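You operate a simulated robot arm through the tools that you are given. There is no shell and no other tool.

The job below is to be done with a simulated robot arm. You get a single attempt, and the scene is never put back.

## Task
Put things in order on the folding table. At the end: the grey rubbing pad stands where the green seed canister (marked "PEAS") stood; the clear airlock stands where the grey rubbing pad stood; the green seed canister from the folding table stands on top of the brown tiles; the small brown box (marked "CANDLES") from the folding table stands where the clear airlock stood; whatever was shut is shut again. Leave all else as you found it, and nothing knocked over.

Only the result counts: the job must be done as asked and must still hold three seconds after the hand-in. Knocking over, shifting, dropping, spilling or breaking anything else fails it.

## Robot
A 7-joint arm with a two-finger parallel gripper, fixed in place. Base frame: the origin is at the foot of the arm, x ahead of it, y to its left, z up; the work surface is at about z = 0. Readings come in mm, degrees, newtons and seconds.
With the tool pointing down near the work surface it reaches from about 240 to 620 mm from the base axis. Its first joint turns from -66.0 to 66.0 degrees. Payload 2.6 kg.
The TCP is the grasp point between the finger pads, 30 mm short of the fingertips. In the tool frame z runs along the fingers and y along their closing line. Largest opening 94 mm; finger width 28, thickness 10; the body of the gripper, 50 by 96 mm, starts 55 mm behind the TCP.
Orientation is that of the tool frame in the base frame, as a unit quaternion [x, y, z, w]. With the fingers straight down and closing along the base's y, the tool's x points along the base's -x, its y along +y and its z along -z.

## Interface
- The arm moves only by the tool move_arm. Its argument "commands" is a list of rows, each a list of 3 entries, a list of its own where there are three numbers: the shift along the tool's x, y, z in mm, then the turn, a rotation vector about the tool's x, y, z in degrees, then the opening, from 0 (shut) to 1 (fully open). In form: [[[tx, ty, tz], [ax, ay, az], fingers], ...]. A call has 1 to 20 rows; each row shifts and turns the commanded pose from where the row before left it, along the tool's axes as they then stand. Each row takes 0.2 s and may step no farther than 50 mm and 8.6 degrees from the row before; otherwise, or with a gripper value out of range, the whole call is refused. A pose out of reach is approached as far as the arm can. The call stops where the force on the tool passes 40 N (or 10 N more than at its start, if that is more) or the arm is blocked; 0.2 s more then pass. The fingers move at their own pace (about 72 mm/s each) and stop on an object; they squeeze with about 38 N. The grip force told is the motor's: it shows also when the fingers shut on nothing. Time passes only in rows, and 0.2 s behind the last, so rows that do not move let the fingers close. The reply holds the time, the measured pose of the TCP, the force on the tool along the base axes, the opening and the grip force, in the units named above and with some noise, with the torque about the TCP (base axes, N m) and any sound that the robot's microphone picked up.
- Cameras (640 x 400 px; columns grow to the right, rows downward): "scene" is fixed at [36.7, 431.7, 564]; the picture's right is [-0.78, -0.63, 0.00], its down [-0.36, 0.44, -0.82] and it looks along [0.52, -0.64, -0.57] (base axes); focal length 339 px, centre (320, 200). "wrist" rides on the gripper at [76, 14, -102] in the tool frame; the picture's right is [-0.18, 0.98, 0.00], its down [-0.75, -0.14, -0.64] and it looks along [-0.63, -0.12, 0.77] (tool axes); focal length 243 px, centre (320, 200). There is no depth. A picture from a camera that has moved, and an enlarged one, comes with that camera's place and axes in the base frame and with its lens.
- snapshot(camera): a new picture of that camera. No time passes.
- inspect(camera, box): a new picture of the part [left, top, right, bottom] of that camera's present view, enlarged. No time passes.
- job_done(): hands the job in; it is judged then, once.

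Nothing tells you positions but the pictures and the camera data. Unless the task says otherwise, let go and move clear before handing in.

The tools are called after "Request:" by a JSON object that holds its "name" and its "arguments". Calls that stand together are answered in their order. move_arm: Moves the arm, as the interface text tells. Its arguments: {"type":"object","properties":{"commands":{"type":"array"}},"required":["commands"]} The other tools are called the same way: snapshot (camera) takes a picture; inspect (camera, box) takes an enlarged picture of a part of a camera's view; job_done () hands the job in.

At the start:

```text
t: 0.0
ee_pos: [328.6, -274.6, 320.7]
ee_rot: [0.0, 1.0, -0.001, -0.001]
contact_force: [0.1, -1.5, -0.9]
wrist_torque: [-0.01, -0.01, 0.01]
width: 94.1
finger_force: 0.1
```

scene: 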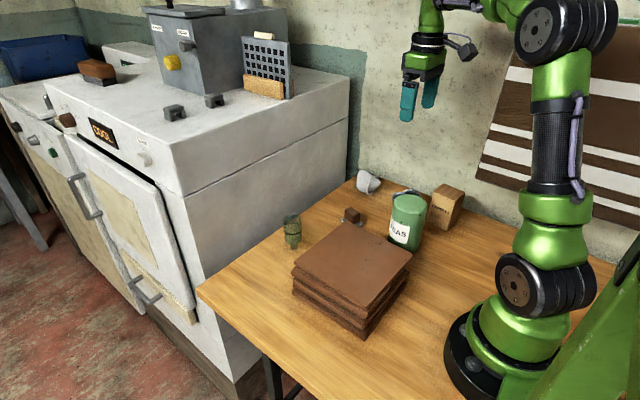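
wrist: 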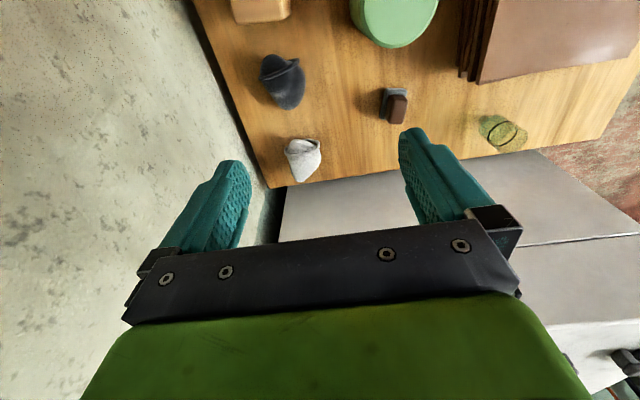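

I see the table with a brown tile stack, a green PEAS canister, a small brown box, a small pad-like object, a clear airlock and a couple of cup-like things. I'll look closer before moving.

Request:
{"name": "inspect", "arguments": {"camera": "scene", "box": [260, 150, 500, 300]}}

Request:
{"name": "inspect", "arguments": {"camera": "wrist", "box": [220, 0, 540, 200]}}

Request:
{"name": "inspect", "arguments": {"camera": "scene", "box": [0, 0, 360, 225]}}

```text
2.67 times, centred on (380, 225) of scene
camera zoom: at [36.7, 431.7, 564.0], right [-0.78, -0.63, 0.0], down [-0.36, 0.44, -0.82], along [0.52, -0.64, -0.57], focal length 904 px, centre (160, 133)
```

zoom: 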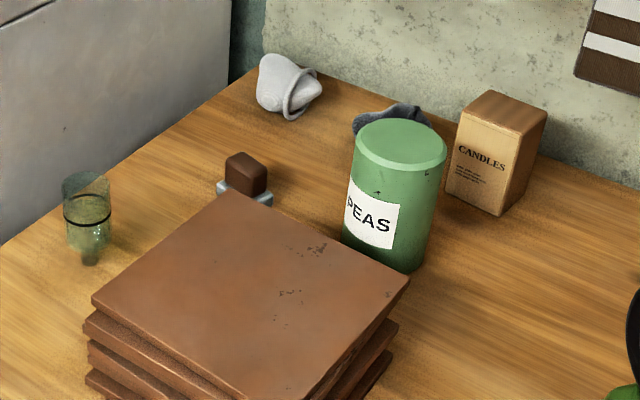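

```text
2.00 times, centred on (380, 100) of wrist
camera zoom: at [251.5, -258.3, 423.2], right [0.18, 0.98, 0.0], down [0.75, -0.14, 0.64], along [0.63, -0.12, -0.77], focal length 485 px, centre (200, 400)
```

zoom: 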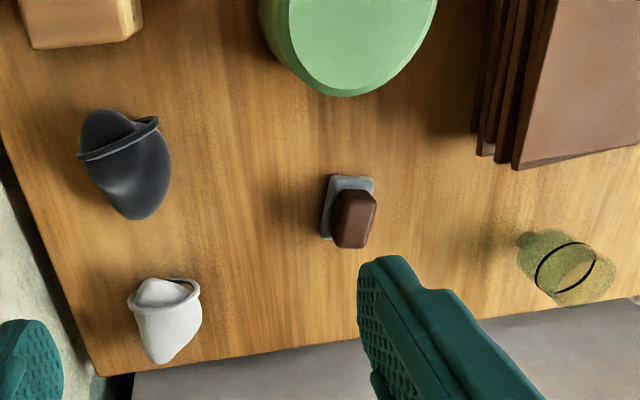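

```text
1.78 times, centred on (180, 112) of scene
camera zoom: at [36.7, 431.7, 564.0], right [-0.78, -0.63, 0.0], down [-0.36, 0.44, -0.82], along [0.52, -0.64, -0.57], focal length 603 px, centre (569, 356)
```

zoom: 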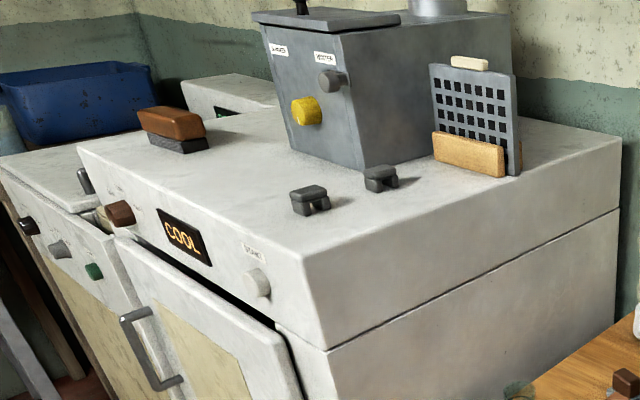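

The pad is at about (410, -162), the airlock near (473, -4), PEAS near (270, -190) and CANDLES near (215, -320); the tile stack lies between the arm and the airlock. Next I raise the gripper and move it sideways to get wrist pictures from above.

Request:
{"name": "move_arm", "arguments": {"commands": [[[7, 39, -10], [0, 0, 0], 1], [[7, 39, -10], [0, 0, 0], 1], [[7, 39, -10], [0, 0, 0], 1], [[7, 39, -10], [0, 0, 0], 1], [[0, 0, 0], [0, 0, 0], 1]]}}

Request:
{"name": "snapshot", "arguments": {"camera": "wrist"}}

Request:
{"name": "snapshot", "arguments": {"camera": "scene"}}

```text
t: 1.2
ee_pos: [298.2, -115.7, 357.4]
ee_rot: [-0.001, 1.0, 0.001, 0.0]
contact_force: [-0.1, -0.6, -0.3]
wrist_torque: [-0.01, -0.03, -0.03]
width: 93.9
finger_force: 0.1
```

```text
taken
camera wrist: at [222.1, -100.7, 460.5], right [0.18, 0.98, 0.0], down [0.75, -0.14, 0.64], along [0.63, -0.12, -0.77], focal length 243 px, centre (320, 200)
```

wrist: 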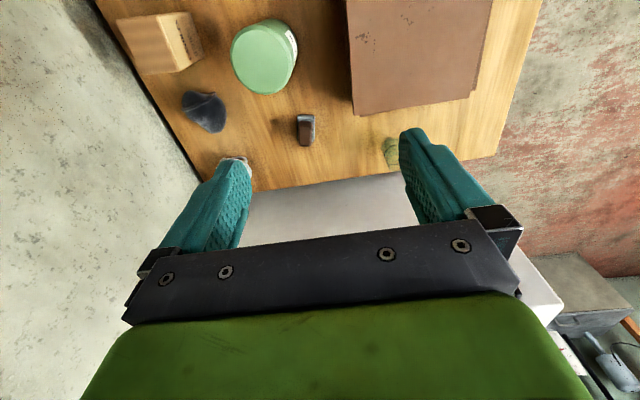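

```text
taken
```

scene: 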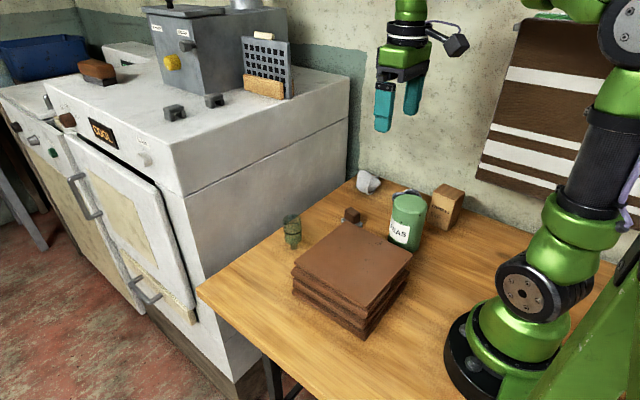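

From this height I can see all the table objects at the top of the wrist picture. I'll enlarge both views to measure them.

Request:
{"name": "inspect", "arguments": {"camera": "wrist", "box": [100, 0, 340, 150]}}

Request:
{"name": "inspect", "arguments": {"camera": "wrist", "box": [320, 0, 560, 150]}}

Request:
{"name": "inspect", "arguments": {"camera": "scene", "box": [270, 190, 430, 350]}}

Request:
{"name": "inspect", "arguments": {"camera": "scene", "box": [340, 160, 480, 260]}}

```text
2.67 times, centred on (220, 75) of wrist
camera zoom: at [222.1, -100.7, 460.5], right [0.18, 0.98, 0.0], down [0.75, -0.14, 0.64], along [0.63, -0.12, -0.77], focal length 647 px, centre (587, 533)
```

zoom: 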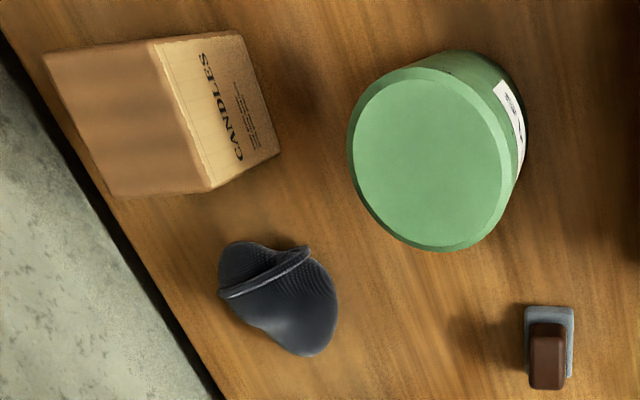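

```text
2.67 times, centred on (440, 75) of wrist
camera zoom: at [222.1, -100.7, 460.5], right [0.18, 0.98, 0.0], down [0.75, -0.14, 0.64], along [0.63, -0.12, -0.77], focal length 647 px, centre (0, 533)
```

zoom: 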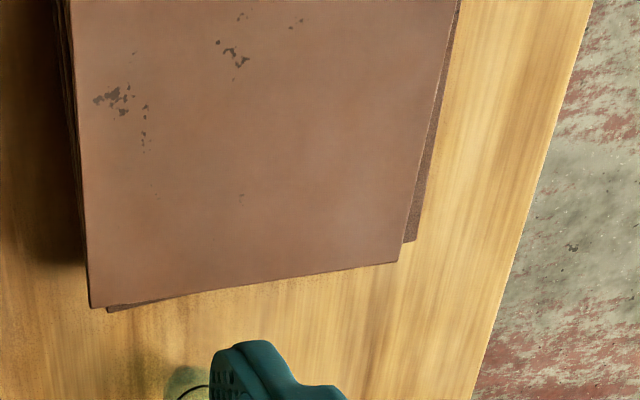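

```text
2.50 times, centred on (350, 270) of scene
camera zoom: at [36.6, 431.7, 564.0], right [-0.78, -0.63, 0.0], down [-0.36, 0.44, -0.82], along [0.52, -0.64, -0.57], focal length 848 px, centre (245, 25)
```

zoom: 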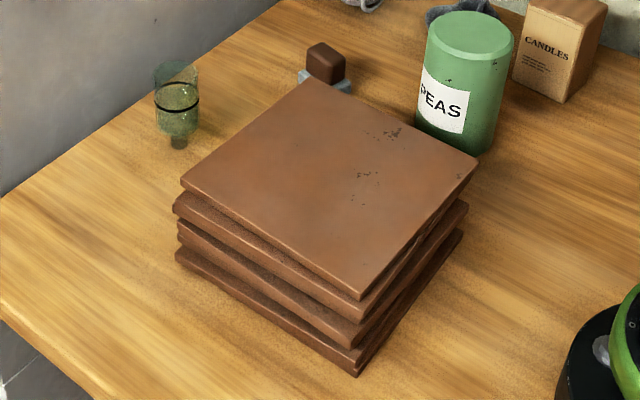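

```text
4.00 times, centred on (410, 210) of scene
camera zoom: at [36.6, 431.7, 564.0], right [-0.78, -0.63, 0.0], down [-0.36, 0.44, -0.82], along [0.52, -0.64, -0.57], focal length 1357 px, centre (-40, 160)
```

zoom: 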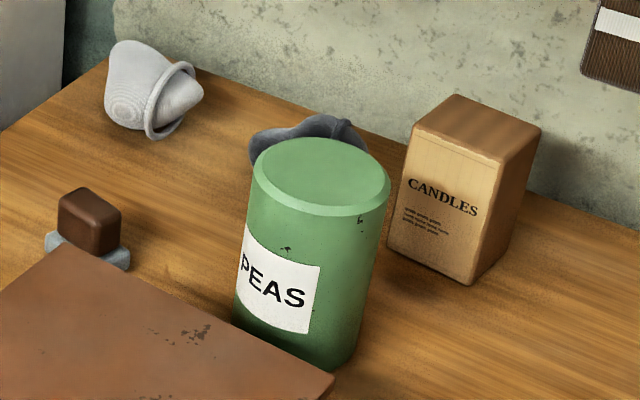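

The tile stack's top face spans roughly x 206–372 and y -76–95 at z≈86, and the canister is about 79 mm wide and 120 mm tall near (269, -187). I'll hover above the canister and check the alignment between the fingers.

Request:
{"name": "move_arm", "arguments": {"commands": [[[7, -18, 32], [0, 0, 0], 1], [[7, -18, 32], [0, 0, 0], 1], [[7, -18, 32], [0, 0, 0], 1], [[7, -17, 31], [0, 0, 0], 1], [[0, 0, 0], [0, 0, 0], 1], [[0, 0, 0], [0, 0, 0], 1]]}}

Request:
{"name": "snapshot", "arguments": {"camera": "wrist"}}

Request:
{"name": "inspect", "arguments": {"camera": "scene", "box": [340, 60, 500, 260]}}

```text
t: 2.6
ee_pos: [270.0, -189.0, 231.7]
ee_rot: [0.0, 1.0, 0.0, 0.0]
contact_force: [0.3, 1.1, 1.1]
wrist_torque: [0.01, -0.03, 0.03]
width: 94.0
finger_force: 0.0
```

```text
taken
camera wrist: at [193.7, -173.7, 334.3], right [0.18, 0.98, 0.0], down [0.75, -0.14, 0.64], along [0.63, -0.12, -0.77], focal length 243 px, centre (320, 200)
```

wrist: 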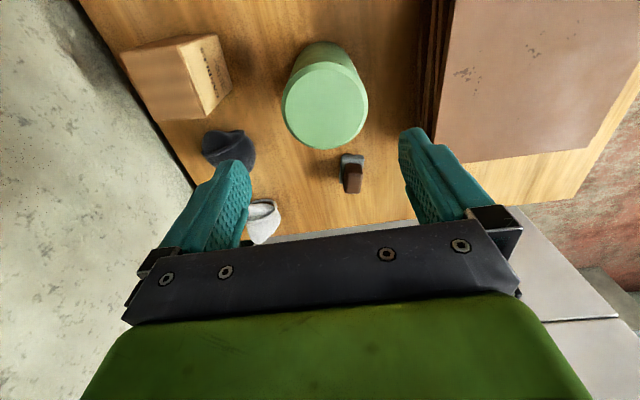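

```text
2.00 times, centred on (420, 160) of scene
camera zoom: at [36.7, 431.7, 564.0], right [-0.78, -0.63, 0.0], down [-0.36, 0.44, -0.82], along [0.52, -0.64, -0.57], focal length 678 px, centre (120, 280)
```

zoom: 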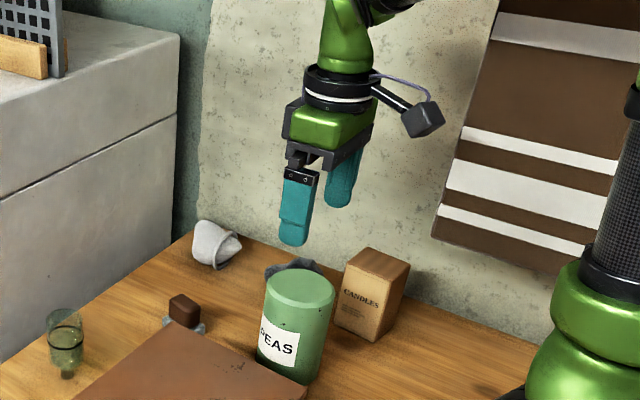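

The canister appears almost centred below the gripper. I'll zoom in for a precise measurement.

Request:
{"name": "inspect", "arguments": {"camera": "wrist", "box": [240, 20, 400, 180]}}

```text
2.50 times, centred on (320, 100) of wrist
camera zoom: at [193.7, -173.7, 334.3], right [0.18, 0.98, 0.0], down [0.75, -0.14, 0.64], along [0.63, -0.12, -0.77], focal length 606 px, centre (320, 450)
```

zoom: 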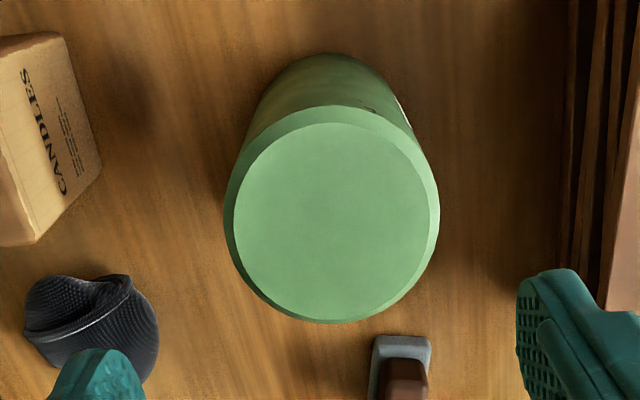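

The canister top centre measures about (268.5, -184.5). I'll correct the alignment by about 4 mm and come down partway.

Request:
{"name": "move_arm", "arguments": {"commands": [[[0, 4, 20], [0, 0, 0], 1], [[0, 0, 30], [0, 0, 0], 1], [[0, 0, 20], [0, 0, 0], 1], [[0, 0, 0], [0, 0, 0], 1], [[0, 0, 0], [0, 0, 0], 1]]}}

Request:
{"name": "snapshot", "arguments": {"camera": "wrist"}}

Request:
{"name": "inspect", "arguments": {"camera": "scene", "box": [340, 100, 500, 260]}}

```text
t: 3.8
ee_pos: [270.9, -185.8, 162.8]
ee_rot: [0.0, 1.0, 0.0, 0.0]
contact_force: [0.6, 0.1, -0.6]
wrist_torque: [0.03, 0.0, 0.07]
width: 93.9
finger_force: 0.1
```

```text
taken
camera wrist: at [194.8, -169.7, 266.3], right [0.18, 0.98, 0.0], down [0.75, -0.14, 0.64], along [0.63, -0.12, -0.77], focal length 243 px, centre (320, 200)
```

wrist: 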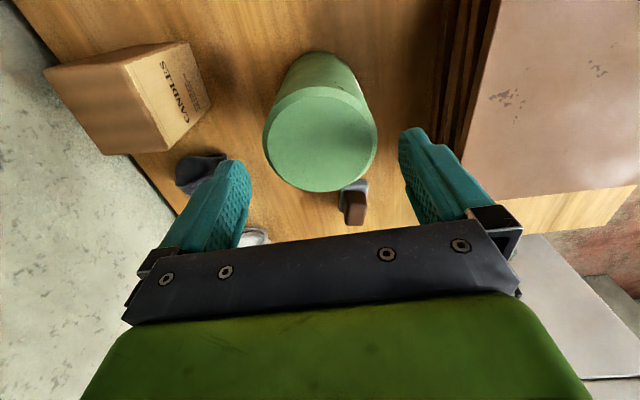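

```text
2.50 times, centred on (420, 180) of scene
camera zoom: at [36.7, 431.7, 564.0], right [-0.78, -0.63, 0.0], down [-0.36, 0.44, -0.82], along [0.52, -0.64, -0.57], focal length 848 px, centre (70, 250)
```

zoom: 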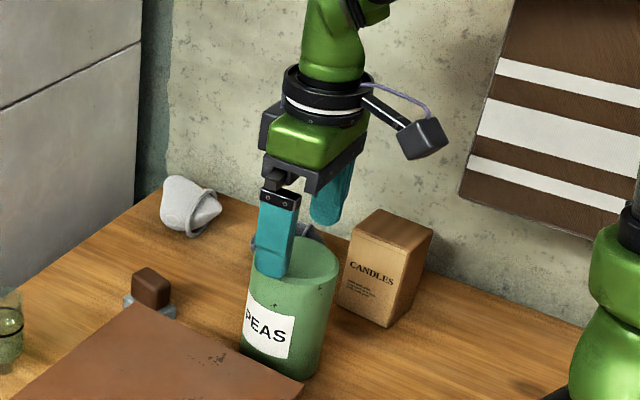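

The canister is centred between the fingers. I'll go down to about z = 88 and close.

Request:
{"name": "move_arm", "arguments": {"commands": [[[3, 0, 15], [0, 0, 0], 1], [[0, 0, 20], [0, 0, 0], 1], [[0, 0, 20], [0, 0, 0], 1], [[0, 0, 20], [0, 0, 0], 1], [[0, 0, 0], [0, 0, 0], 1]]}}

Request:
{"name": "snapshot", "arguments": {"camera": "wrist"}}

```text
t: 5.0
ee_pos: [267.7, -184.5, 89.1]
ee_rot: [0.0, 1.0, 0.001, -0.001]
contact_force: [-0.2, 0.7, -0.9]
wrist_torque: [0.05, 0.01, 0.01]
width: 93.8
finger_force: 0.0
```

```text
taken
camera wrist: at [191.5, -168.7, 191.7], right [0.18, 0.98, 0.0], down [0.75, -0.14, 0.64], along [0.63, -0.12, -0.77], focal length 243 px, centre (320, 200)
```

wrist: 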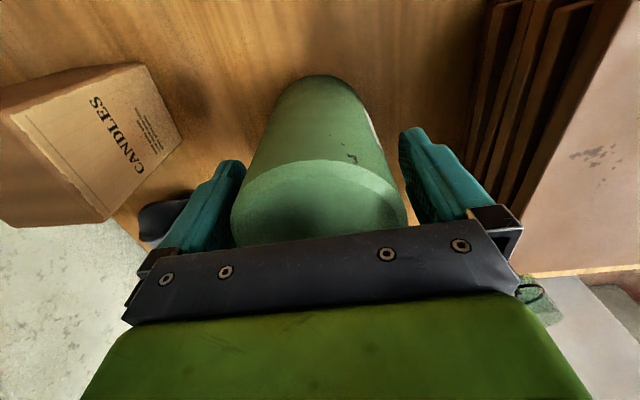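

No contact so far, and the canister sits between the pads. Now I close the fingers.

Request:
{"name": "move_arm", "arguments": {"commands": [[[0, 0, 0], [0, 0, 0], 0.75], [[0, 0, 0], [0, 0, 0], 0.6], [[0, 0, 0], [0, 0, 0], 0.5], [[0, 0, 0], [0, 0, 0], 0.5]]}}

```text
t: 6.0
ee_pos: [268.7, -183.2, 88.3]
ee_rot: [0.0, 1.0, 0.0, 0.0]
contact_force: [0.6, 0.0, 0.0]
wrist_torque: [0.0, 0.0, 0.0]
width: 76.9
finger_force: 38.1
```

It's gripped at 77 mm width with 38 N. I'll lift slowly first.

Request:
{"name": "move_arm", "arguments": {"commands": [[[0, 0, -5], [0, 0, 0], 0.5], [[0, 0, -10], [0, 0, 0], 0.5], [[0, 0, -15], [0, 0, 0], 0.5], [[0, 0, 0], [0, 0, 0], 0.5]]}}

Request:
{"name": "inspect", "arguments": {"camera": "scene", "box": [340, 100, 500, 260]}}

```text
t: 7.0
ee_pos: [267.1, -183.6, 118.8]
ee_rot: [0.0, 1.0, 0.0, -0.001]
contact_force: [0.1, -0.4, 0.4]
wrist_torque: [-0.01, 0.01, 0.02]
width: 77.1
finger_force: 37.7
```

```text
2.50 times, centred on (420, 180) of scene
camera zoom: at [36.7, 431.7, 564.0], right [-0.78, -0.63, 0.0], down [-0.36, 0.44, -0.82], along [0.52, -0.64, -0.57], focal length 848 px, centre (70, 250)
```

zoom: 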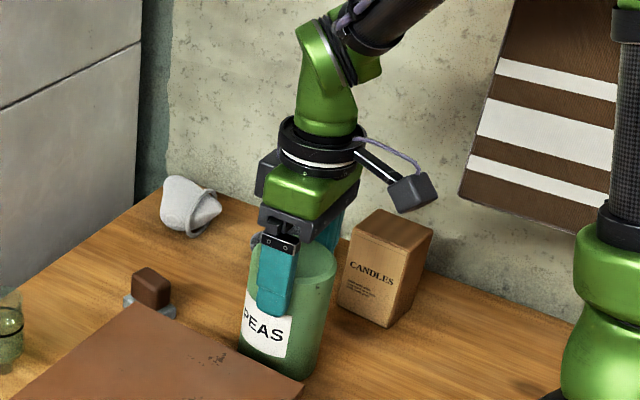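

The force reading doesn't clearly show a weight, so I'll check closely whether the canister actually came up.

Request:
{"name": "inspect", "arguments": {"camera": "scene", "box": [370, 170, 450, 260]}}

Request:
{"name": "snapshot", "arguments": {"camera": "wrist"}}

Request:
{"name": "snapshot", "arguments": {"camera": "scene"}}

```text
4.44 times, centred on (410, 215) of scene
camera zoom: at [36.7, 431.7, 564.0], right [-0.78, -0.63, 0.0], down [-0.36, 0.44, -0.82], along [0.52, -0.64, -0.57], focal length 1507 px, centre (-80, 133)
```

zoom: 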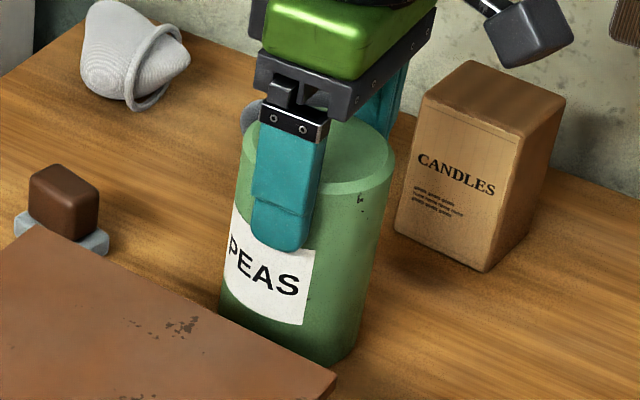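

```text
taken
camera wrist: at [191.3, -168.9, 221.5], right [0.18, 0.98, 0.0], down [0.75, -0.14, 0.64], along [0.63, -0.12, -0.77], focal length 243 px, centre (320, 200)
```

wrist: 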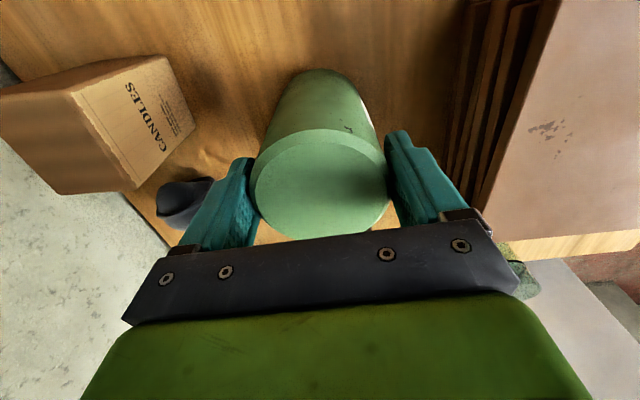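

```text
taken
```

scene: 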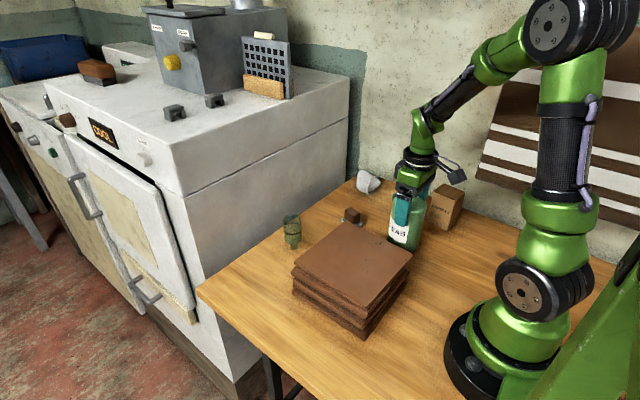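

The canister slipped through the fingers and is still standing in its place, undisturbed. I'll test with a tiny lift to read the force.

Request:
{"name": "move_arm", "arguments": {"commands": [[[0, 0, -1], [0, 0, 0], 0.0], [[0, 0, -1], [0, 0, 0], 0.0]]}}

Request:
{"name": "inspect", "arguments": {"camera": "wrist", "box": [180, 40, 460, 240]}}

```text
t: 7.6
ee_pos: [267.4, -184.4, 119.7]
ee_rot: [0.001, 1.0, 0.0, 0.001]
contact_force: [0.3, -0.9, 0.1]
wrist_torque: [0.01, 0.02, -0.03]
width: 77.3
finger_force: 38.0
```

```text
2.00 times, centred on (320, 140) of wrist
camera zoom: at [191.8, -169.3, 223.3], right [0.18, 0.98, 0.0], down [0.75, -0.14, 0.64], along [0.63, -0.12, -0.77], focal length 485 px, centre (320, 320)
```

zoom: 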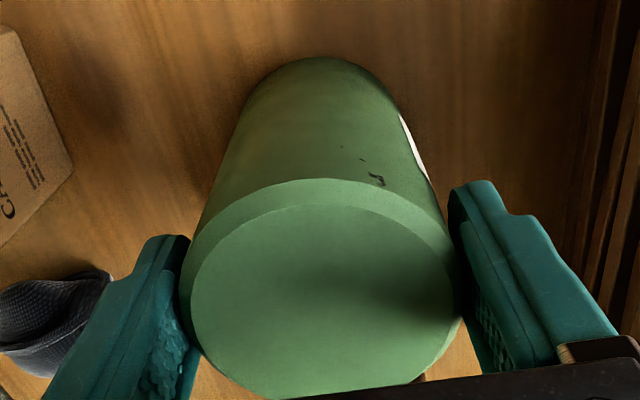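

There's no measurable load, so the first grip simply slid up the canister. I'll open, go lower on the body, close with the full command and lift very gently.

Request:
{"name": "move_arm", "arguments": {"commands": [[[0, 0, 0], [0, 0, 0], 1], [[0, 0, 0], [0, 0, 0], 1], [[0, 0, 15], [0, 0, 0], 1], [[0, 0, 15], [0, 0, 0], 1], [[0, 0, 14], [0, 0, 0], 1], [[0, 0, 0], [0, 0, 0], 1]]}}

Request:
{"name": "snapshot", "arguments": {"camera": "wrist"}}

```text
t: 9.0
ee_pos: [267.7, -184.6, 77.4]
ee_rot: [0.0, 1.0, 0.0, 0.001]
contact_force: [-0.5, -0.5, 1.3]
wrist_torque: [-0.01, 0.0, 0.0]
width: 94.1
finger_force: 0.0
```

```text
taken
camera wrist: at [192.6, -169.3, 179.2], right [0.18, 0.98, 0.0], down [0.75, -0.14, 0.64], along [0.63, -0.12, -0.77], focal length 243 px, centre (320, 200)
```

wrist: 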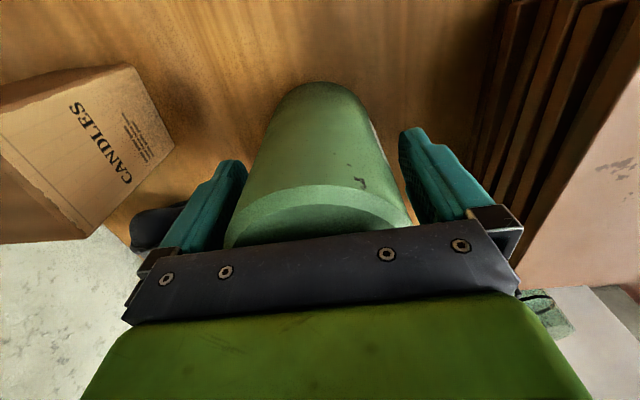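

Request:
{"name": "move_arm", "arguments": {"commands": [[[0, 0, 0], [0, 0, 0], 0.5], [[0, 0, 0], [0, 0, 0], 0], [[0, 0, 0], [0, 0, 0], 0], [[0, 0, 0], [0, 0, 0], 0], [[0, 0, 0], [0, 0, 0], 0], [[0, 0, -1], [0, 0, 0], 0], [[0, 0, -1], [0, 0, 0], 0], [[0, 0, -2], [0, 0, 0], 0], [[0, 0, -2], [0, 0, 0], 0], [[0, 0, -2], [0, 0, 0], 0], [[0, 0, -2], [0, 0, 0], 0]]}}

Request:
{"name": "snapshot", "arguments": {"camera": "wrist"}}

Request:
{"name": "inspect", "arguments": {"camera": "scene", "box": [370, 170, 450, 260]}}

```text
t: 11.4
ee_pos: [267.5, -185.4, 86.4]
ee_rot: [0.0, 1.0, 0.0, 0.001]
contact_force: [0.1, -0.1, -1.7]
wrist_torque: [0.02, 0.03, -0.01]
width: 77.1
finger_force: 38.3
```

```text
taken
camera wrist: at [192.5, -170.0, 189.2], right [0.18, 0.98, 0.0], down [0.75, -0.14, 0.64], along [0.63, -0.12, -0.77], focal length 243 px, centre (320, 200)
```

wrist: 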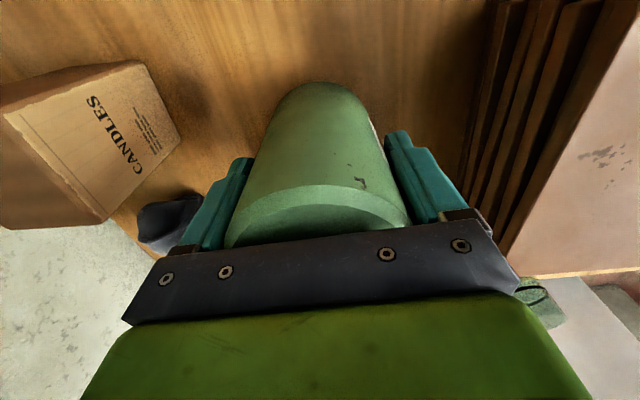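

```text
4.44 times, centred on (410, 215) of scene
camera zoom: at [36.7, 431.7, 564.0], right [-0.78, -0.63, 0.0], down [-0.36, 0.44, -0.82], along [0.52, -0.64, -0.57], focal length 1507 px, centre (-80, 133)
```

zoom: 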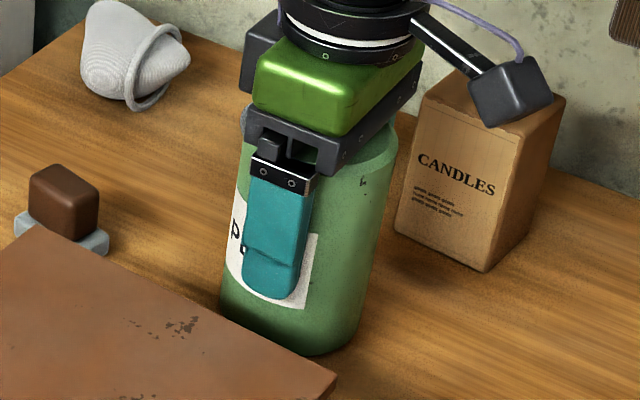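

With the lower, gentler grip the canister rises with the gripper. I'll keep lifting slowly and watch for slip.

Request:
{"name": "move_arm", "arguments": {"commands": [[[0, 0, -2], [0, 0, 0], 0], [[0, 0, -2], [0, 0, 0], 0], [[0, 0, -2], [0, 0, 0], 0], [[0, 0, -2], [0, 0, 0], 0], [[0, 0, -2], [0, 0, 0], 0], [[0, 0, -2], [0, 0, 0], 0], [[0, 0, -2], [0, 0, 0], 0], [[0, 0, -2], [0, 0, 0], 0], [[0, 0, -2], [0, 0, 0], 0], [[0, 0, -2], [0, 0, 0], 0]]}}

Request:
{"name": "snapshot", "arguments": {"camera": "wrist"}}

Request:
{"name": "inspect", "arguments": {"camera": "scene", "box": [370, 170, 450, 260]}}

```text
t: 13.6
ee_pos: [268.4, -185.8, 106.6]
ee_rot: [0.0, 1.0, 0.0, 0.001]
contact_force: [-0.3, 0.8, -2.5]
wrist_torque: [-0.03, 0.02, -0.03]
width: 77.2
finger_force: 37.6
```

```text
taken
camera wrist: at [192.7, -169.5, 209.0], right [0.18, 0.98, 0.0], down [0.75, -0.14, 0.64], along [0.63, -0.12, -0.77], focal length 243 px, centre (320, 200)
```

wrist: 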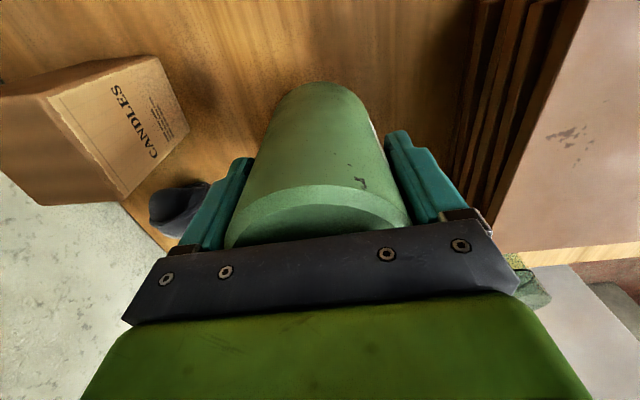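

```text
4.44 times, centred on (410, 215) of scene
camera zoom: at [36.7, 431.7, 564.0], right [-0.78, -0.63, 0.0], down [-0.36, 0.44, -0.82], along [0.52, -0.64, -0.57], focal length 1507 px, centre (-80, 133)
```

zoom: 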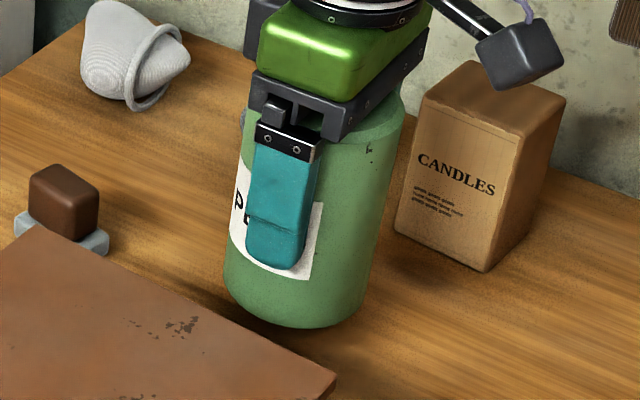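

The canister is held firmly, with a load of about 2.5 N and its base about 29 mm off the table. I'll keep raising it until the base clears the tile top.

Request:
{"name": "move_arm", "arguments": {"commands": [[[0, 0, -3], [0, 0, 0], 0], [[0, 0, -4], [0, 0, 0], 0], [[0, 0, -5], [0, 0, 0], 0], [[0, 0, -6], [0, 0, 0], 0], [[0, 0, -6], [0, 0, 0], 0], [[0, 0, -6], [0, 0, 0], 0], [[0, 0, -6], [0, 0, 0], 0], [[0, 0, -6], [0, 0, 0], 0], [[0, 0, -6], [0, 0, 0], 0], [[0, 0, -6], [0, 0, 0], 0], [[0, 0, -6], [0, 0, 0], 0], [[0, 0, -6], [0, 0, 0], 0], [[0, 0, -6], [0, 0, 0], 0], [[0, 0, -6], [0, 0, 0], 0], [[0, 0, -5], [0, 0, 0], 0], [[0, 0, -3], [0, 0, 0], 0], [[0, 0, -2], [0, 0, 0], 0]]}}

Request:
{"name": "snapshot", "arguments": {"camera": "wrist"}}

Request:
{"name": "snapshot", "arguments": {"camera": "scene"}}

```text
t: 17.2
ee_pos: [268.9, -186.1, 195.1]
ee_rot: [0.0, 1.0, -0.001, 0.0]
contact_force: [-0.3, 0.4, -2.6]
wrist_torque: [-0.01, -0.01, -0.02]
width: 77.1
finger_force: 38.5
```

```text
taken
camera wrist: at [192.4, -170.0, 297.0], right [0.18, 0.98, 0.0], down [0.75, -0.14, 0.64], along [0.63, -0.12, -0.77], focal length 243 px, centre (320, 200)
```

wrist: 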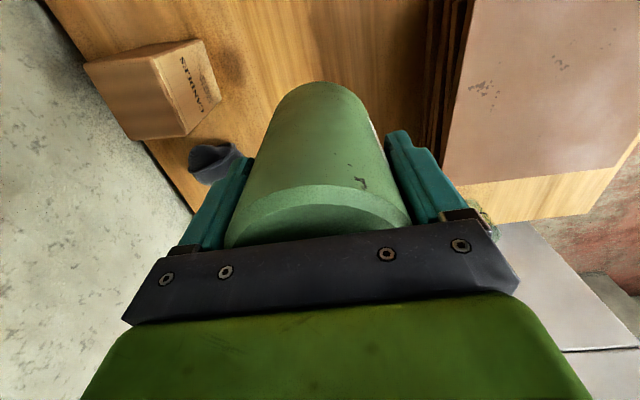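

```text
taken
```

scene: 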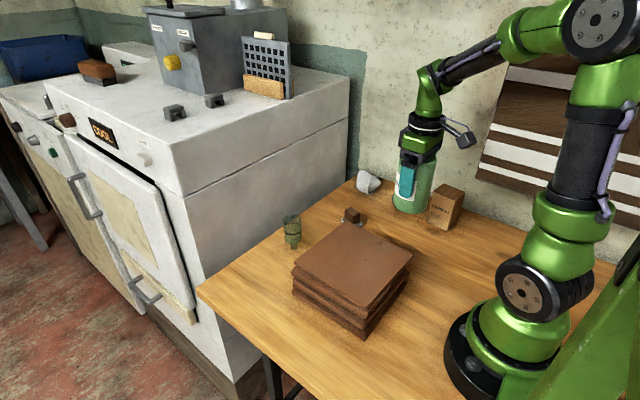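

It hangs straight and is well above the tile top. I'll carry it sideways to the middle of the tiles, about (290, 9).

Request:
{"name": "move_arm", "arguments": {"commands": [[[-1, 4, 0], [0, 0, 0], 0], [[-1, 7, 0], [0, 0, 0], 0], [[-1, 10, 0], [0, 0, 0], 0], [[-1, 11, 0], [0, 0, 0], 0], [[-1, 11, 0], [0, 0, 0], 0], [[-1, 11, 0], [0, 0, 0], 0], [[-1, 11, 0], [0, 0, 0], 0], [[-1, 11, 0], [0, 0, 0], 0], [[-1, 11, 0], [0, 0, 0], 0], [[-1, 11, 0], [0, 0, 0], 0], [[-1, 11, 0], [0, 0, 0], 0], [[-1, 11, 0], [0, 0, 0], 0], [[-1, 11, 0], [0, 0, 0], 0], [[-1, 11, 0], [0, 0, 0], 0], [[-1, 11, 0], [0, 0, 0], 0], [[-1, 11, 0], [0, 0, 0], 0], [[-1, 11, 0], [0, 0, 0], 0], [[-1, 10, 0], [0, 0, 0], 0], [[-1, 6, 0], [0, 0, 0], 0], [[-1, 4, 0], [0, 0, 0], 0]]}}

Request:
{"name": "snapshot", "arguments": {"camera": "wrist"}}

Request:
{"name": "snapshot", "arguments": {"camera": "scene"}}

```text
t: 21.4
ee_pos: [288.4, 10.6, 193.4]
ee_rot: [0.0, 1.0, 0.0, 0.0]
contact_force: [-0.7, -0.2, -3.0]
wrist_torque: [-0.01, 0.0, 0.06]
width: 77.1
finger_force: 38.2
```

```text
taken
camera wrist: at [212.3, 25.5, 296.5], right [0.18, 0.98, 0.0], down [0.75, -0.14, 0.64], along [0.63, -0.12, -0.77], focal length 243 px, centre (320, 200)
```

wrist: 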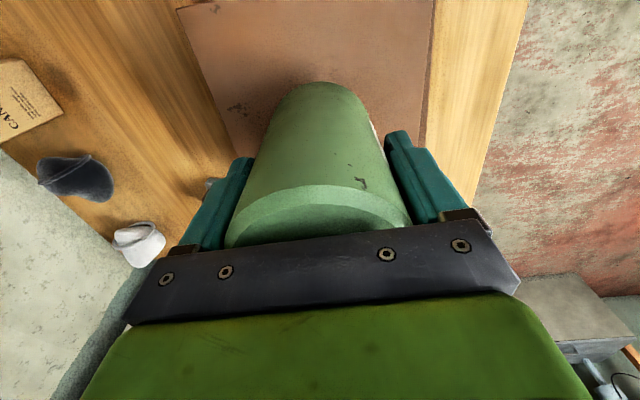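

```text
taken
```

scene: 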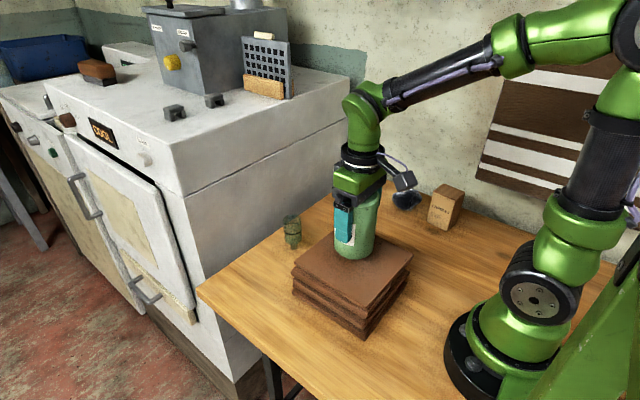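

It's above the middle of the tile stack. Now I lower it slowly, watching for contact.

Request:
{"name": "move_arm", "arguments": {"commands": [[[0, 0, 3], [0, 0, 0], 0], [[0, 0, 5], [0, 0, 0], 0], [[0, 0, 5], [0, 0, 0], 0], [[0, 0, 4], [0, 0, 0], 0], [[0, 0, 2], [0, 0, 0], 0], [[0, 0, 1], [0, 0, 0], 0]]}}

Request:
{"name": "inspect", "arguments": {"camera": "scene", "box": [280, 160, 440, 340]}}

```text
t: 22.8
ee_pos: [289.2, 10.4, 174.4]
ee_rot: [0.001, 1.0, 0.0, 0.0]
contact_force: [-0.4, -0.2, -1.4]
wrist_torque: [0.0, -0.01, 0.01]
width: 77.3
finger_force: 37.9
```

```text
2.22 times, centred on (360, 250) of scene
camera zoom: at [36.7, 431.7, 564.0], right [-0.78, -0.63, 0.0], down [-0.36, 0.44, -0.82], along [0.52, -0.64, -0.57], focal length 754 px, centre (231, 89)
```

zoom: 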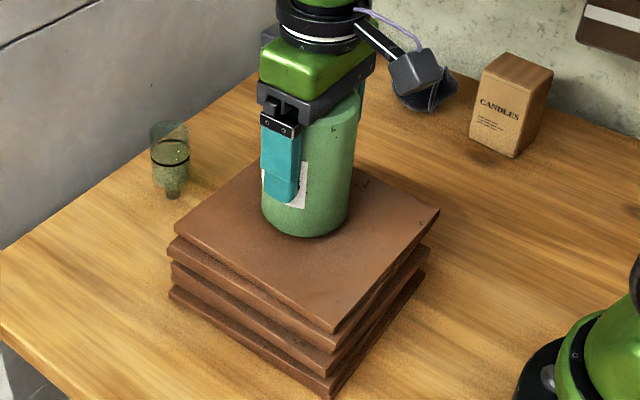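

Request:
{"name": "move_arm", "arguments": {"commands": [[[0, 0, 1.5], [0, 0, 0], 0], [[0, 0, 1.5], [0, 0, 0], 0], [[0, 0, 1.5], [0, 0, 0], 0], [[0, 0, 1], [0, 0, 0], 0]]}}

Request:
{"name": "inspect", "arguments": {"camera": "scene", "box": [320, 190, 400, 260]}}

```text
t: 23.8
ee_pos: [288.9, 10.5, 167.9]
ee_rot: [0.0, 1.0, 0.0, -0.001]
contact_force: [0.8, 0.5, -3.2]
wrist_torque: [0.0, 0.04, 0.02]
width: 77.2
finger_force: 38.0
```

```text
5.71 times, centred on (360, 225) of scene
camera zoom: at [36.7, 431.7, 564.0], right [-0.78, -0.63, 0.0], down [-0.36, 0.44, -0.82], along [0.52, -0.64, -0.57], focal length 1938 px, centre (91, 57)
```

zoom: 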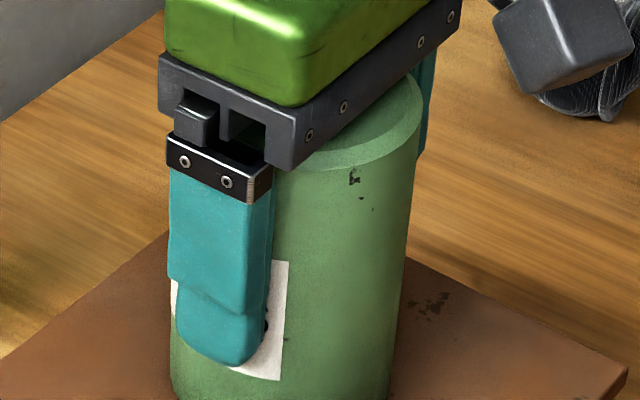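

Request:
{"name": "move_arm", "arguments": {"commands": [[[0, 0, 1], [0, 0, 0], 0], [[0, 0, 1], [0, 0, 0], 0], [[0, 0, 1], [0, 0, 0], 0]]}}

Request:
{"name": "inspect", "arguments": {"camera": "scene", "box": [320, 220, 400, 270]}}

```text
t: 24.6
ee_pos: [288.9, 9.5, 166.9]
ee_rot: [0.0, 1.0, 0.0, 0.004]
contact_force: [-7.6, 2.2, 29.9]
wrist_torque: [0.0, 0.02, 0.01]
width: 77.3
finger_force: 37.7
```

```text
8.00 times, centred on (360, 245) of scene
camera zoom: at [36.5, 431.7, 564.0], right [-0.78, -0.63, 0.0], down [-0.36, 0.44, -0.82], along [0.52, -0.64, -0.57], focal length 2713 px, centre (0, -160)
```

zoom: 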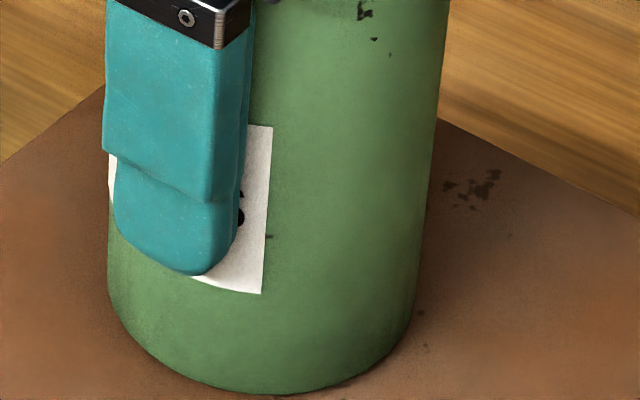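

Contact: the canister sits on the tiles and is pressing at about 30 N. I'll relieve the pressure a little, then release.

Request:
{"name": "move_arm", "arguments": {"commands": [[[0, 0, -1], [0, 0, 0], 0], [[0, 0, 0], [0, 0, 0], 0]]}}

```text
t: 25.2
ee_pos: [289.5, 10.3, 166.2]
ee_rot: [-0.001, 1.0, -0.001, 0.003]
contact_force: [5.8, 4.1, 13.7]
wrist_torque: [0.28, -1.05, 0.13]
width: 77.1
finger_force: 38.8
```

Request:
{"name": "move_arm", "arguments": {"commands": [[[0, 0, -0.7], [0, 0, 0], 0], [[0, 0, 0], [0, 0, 0], 0]]}}

Request:
{"name": "inspect", "arguments": {"camera": "scene", "box": [310, 150, 410, 270]}}

```text
t: 25.8
ee_pos: [287.3, 8.9, 167.5]
ee_rot: [0.001, 1.0, 0.001, -0.001]
contact_force: [2.8, -1.4, 4.1]
wrist_torque: [-0.08, -0.5, -0.02]
width: 77.1
finger_force: 37.9
```

```text
3.33 times, centred on (360, 210) of scene
camera zoom: at [36.6, 431.7, 564.0], right [-0.78, -0.63, 0.0], down [-0.36, 0.44, -0.82], along [0.52, -0.64, -0.57], focal length 1130 px, centre (187, 167)
```

zoom: 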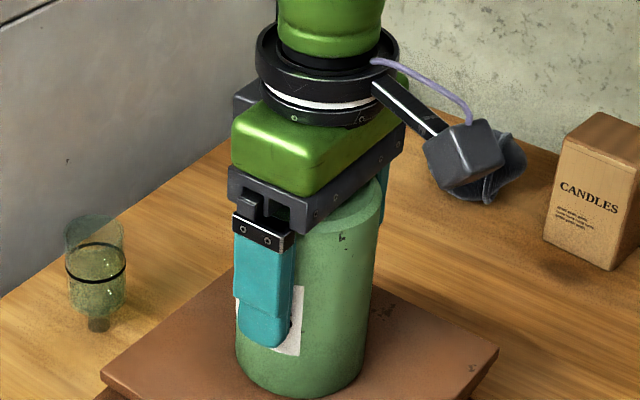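

The residual load is small now. I'll open the fingers gently and rise straight up.

Request:
{"name": "move_arm", "arguments": {"commands": [[[0, 0, -0.2], [0, 0, 0], 0.8], [[0, 0, 0], [0, 0, 0], 0.84], [[0, 0, 0], [0, 0, 0], 0.88], [[0, 0, 0], [0, 0, 0], 0.94], [[0, 0, 0], [0, 0, 0], 1], [[0, 0, 0], [0, 0, 0], 1]]}}

Request:
{"name": "snapshot", "arguments": {"camera": "wrist"}}

```text
t: 27.2
ee_pos: [288.4, 10.6, 167.5]
ee_rot: [0.0, 1.0, 0.0, 0.0]
contact_force: [-0.4, -1.1, -0.4]
wrist_torque: [0.02, -0.01, 0.01]
width: 94.1
finger_force: 0.0
```

```text
taken
camera wrist: at [211.9, 25.2, 270.8], right [0.18, 0.98, 0.0], down [0.75, -0.14, 0.64], along [0.63, -0.12, -0.77], focal length 243 px, centre (320, 200)
```

wrist: 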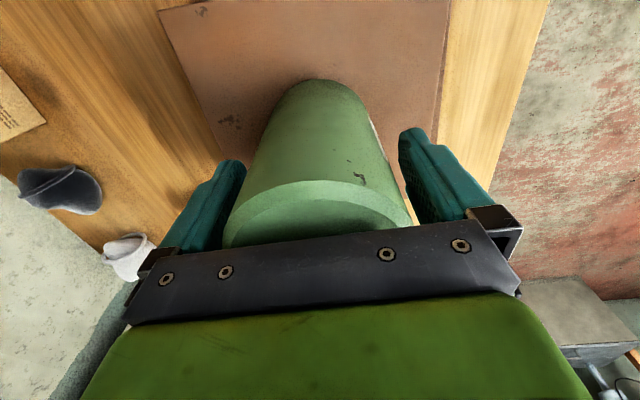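

The fingers are clear of the canister on both sides. Now I rise straight up.

Request:
{"name": "move_arm", "arguments": {"commands": [[[0, 0, -5], [0, 0, 0], 1], [[0, 0, -15], [0, 0, 0], 1], [[0, 0, -25], [0, 0, 0], 1], [[0, 0, -30], [0, 0, 0], 1], [[0, 0, -30], [0, 0, 0], 1], [[0, 0, -20], [0, 0, 0], 1], [[0, 0, 0], [0, 0, 0], 1]]}}

Request:
{"name": "snapshot", "arguments": {"camera": "wrist"}}

Request:
{"name": "snapshot", "arguments": {"camera": "scene"}}

```text
t: 28.8
ee_pos: [288.4, 9.4, 293.4]
ee_rot: [0.0, 1.0, 0.0, 0.0]
contact_force: [-0.1, 0.3, 0.0]
wrist_torque: [0.02, 0.01, -0.03]
width: 93.9
finger_force: 0.1
```

```text
taken
camera wrist: at [211.6, 24.8, 396.5], right [0.18, 0.98, 0.0], down [0.75, -0.14, 0.64], along [0.63, -0.12, -0.77], focal length 243 px, centre (320, 200)
```

wrist: 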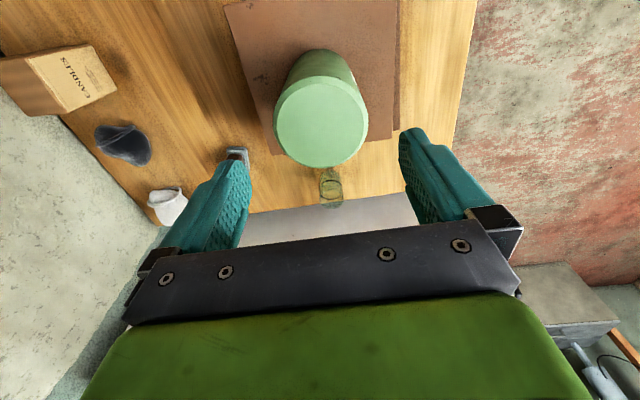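

```text
taken
```

scene: 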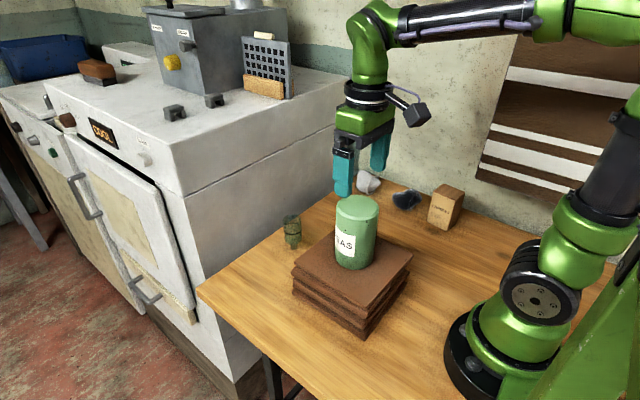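

PEAS stands steady on the tiles. Next is the grey pad: I'll move above about (410, -162) and look at it.

Request:
{"name": "move_arm", "arguments": {"commands": [[[-20, -28.5, 0], [0, 0, 0], 1], [[-20, -28.5, 0], [0, 0, 0], 1], [[-20, -28.5, 0], [0, 0, 0], 1], [[-20, -28.5, 0], [0, 0, 0], 1], [[-20, -28.5, 0], [0, 0, 0], 1], [[-21, -28.5, 0], [0, 0, 0], 1], [[0, 0, 35], [0, 0, 0], 1], [[0, 0, 35], [0, 0, 0], 1], [[0, 0, 35], [0, 0, 0], 1], [[0, 0, 0], [0, 0, 0], 1]]}}

Request:
{"name": "snapshot", "arguments": {"camera": "wrist"}}

Request:
{"name": "inspect", "arguments": {"camera": "wrist", "box": [260, 40, 400, 160]}}

Request:
{"name": "inspect", "arguments": {"camera": "scene", "box": [320, 180, 400, 240]}}

```text
t: 31.0
ee_pos: [410.7, -160.8, 187.9]
ee_rot: [0.0, 1.0, 0.001, 0.0]
contact_force: [-0.6, -0.6, -0.8]
wrist_torque: [0.0, 0.0, 0.02]
width: 94.4
finger_force: 0.1
```

```text
taken
camera wrist: at [334.9, -145.6, 290.6], right [0.18, 0.98, 0.0], down [0.75, -0.14, 0.64], along [0.63, -0.12, -0.77], focal length 243 px, centre (320, 200)
```

wrist: 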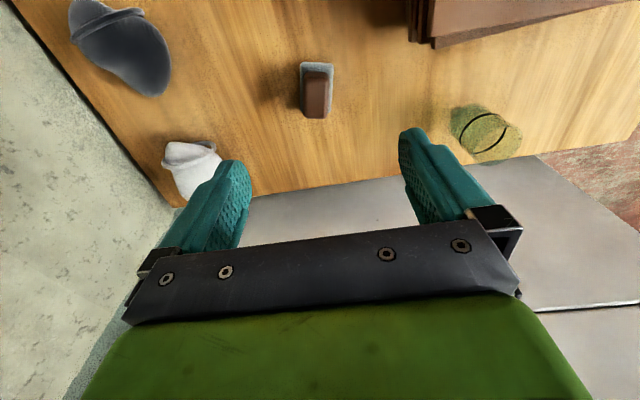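

```text
3.33 times, centred on (330, 100) of wrist
camera zoom: at [334.9, -145.6, 290.6], right [0.18, 0.98, 0.0], down [0.75, -0.14, 0.64], along [0.63, -0.12, -0.77], focal length 809 px, centre (287, 533)
```

zoom: 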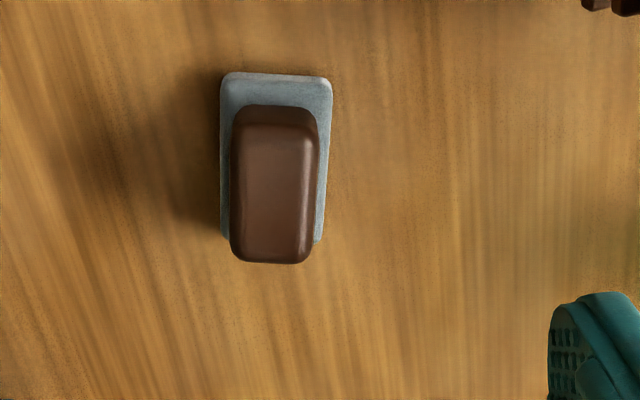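

```text
6.67 times, centred on (360, 210) of scene
camera zoom: at [36.7, 431.7, 564.0], right [-0.78, -0.63, 0.0], down [-0.36, 0.44, -0.82], along [0.52, -0.64, -0.57], focal length 2261 px, centre (53, 133)
```

zoom: 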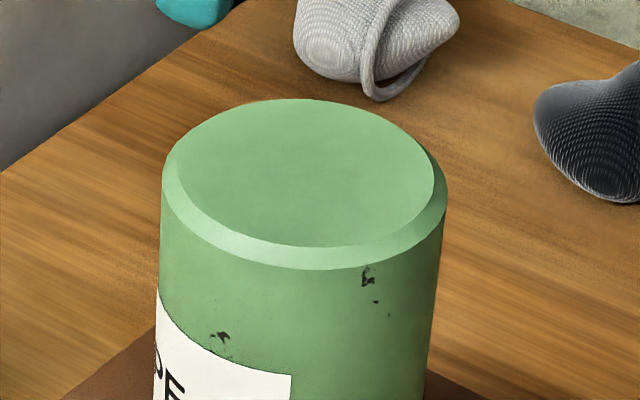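

The pad is centred near (410, -165), about 50 × 34 mm, turned about -14°, with a brown handle on top. I'll turn the gripper to match and come down partway to measure again.

Request:
{"name": "move_arm", "arguments": {"commands": [[[0, -2, 20], [0, 0, 7], 1], [[0, -2, 25], [0, 0, 7], 1], [[0, 0, 30], [0, 0, 0], 1], [[0, 0, 15], [0, 0, 0], 1], [[0, 0, 0], [0, 0, 0], 1]]}}

Request:
{"name": "snapshot", "arguments": {"camera": "wrist"}}

Request:
{"name": "inspect", "arguments": {"camera": "wrist", "box": [240, 80, 400, 200]}}

Request:
{"name": "snapshot", "arguments": {"camera": "scene"}}

```text
t: 32.2
ee_pos: [411.4, -165.9, 97.0]
ee_rot: [0.122, 0.993, 0.0, 0.0]
contact_force: [0.5, 0.2, -0.5]
wrist_torque: [-0.02, -0.03, 0.0]
width: 93.8
finger_force: 0.1
```

```text
taken
camera wrist: at [339.9, -131.6, 200.1], right [0.42, 0.91, 0.0], down [0.7, -0.32, 0.64], along [0.58, -0.27, -0.77], focal length 243 px, centre (320, 200)
```

wrist: 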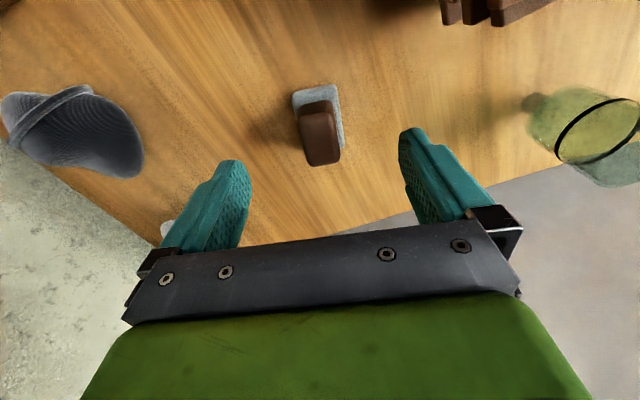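

```text
3.33 times, centred on (320, 140) of wrist
camera zoom: at [339.9, -131.6, 200.1], right [0.42, 0.91, 0.0], down [0.7, -0.32, 0.64], along [0.58, -0.27, -0.77], focal length 809 px, centre (320, 400)
```

zoom: 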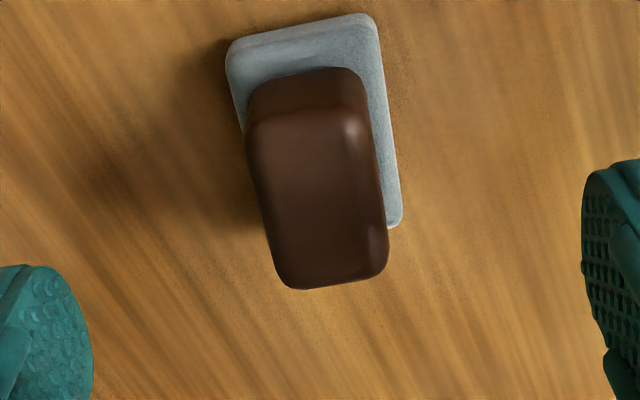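

```text
taken
```

scene: 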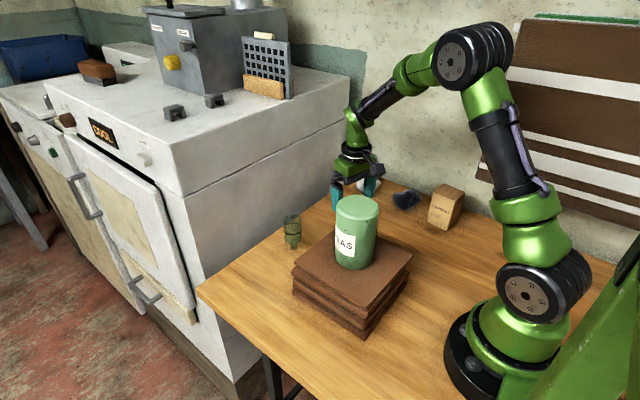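

The new measurement agrees: pad centre (410, -164), turned -14.5°, handle top at about z = 40–45. I'll go down to TCP z≈43 to grip the handle.

Request:
{"name": "move_arm", "arguments": {"commands": [[[0, 0, 20], [0, 0, 0], 1], [[0, 0, 20], [0, 0, 0], 1], [[0, 0, 10], [0, 0, 0], 1], [[0, 0, 4], [0, 0, 0], 1], [[0, 0, 0], [0, 0, 0], 1]]}}

Request:
{"name": "inspect", "arguments": {"camera": "wrist", "box": [200, 100, 440, 250]}}

```text
t: 33.4
ee_pos: [408.4, -164.9, 43.3]
ee_rot: [0.122, 0.993, 0.0, 0.0]
contact_force: [-0.7, 0.1, -0.9]
wrist_torque: [-0.03, 0.01, -0.04]
width: 94.3
finger_force: 0.0
```

```text
2.67 times, centred on (320, 175) of wrist
camera zoom: at [338.9, -131.7, 146.8], right [0.42, 0.91, 0.0], down [0.7, -0.32, 0.64], along [0.58, -0.27, -0.77], focal length 647 px, centre (320, 267)
```

zoom: 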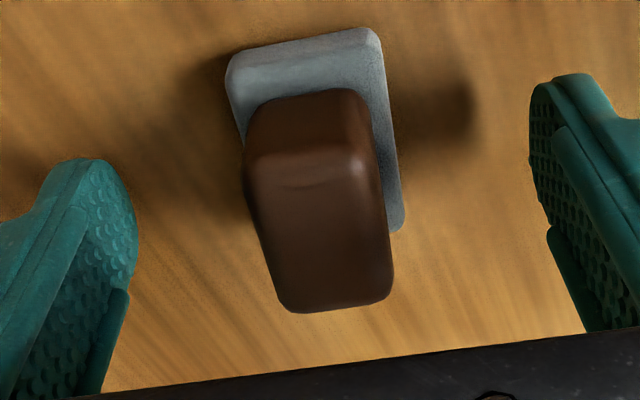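

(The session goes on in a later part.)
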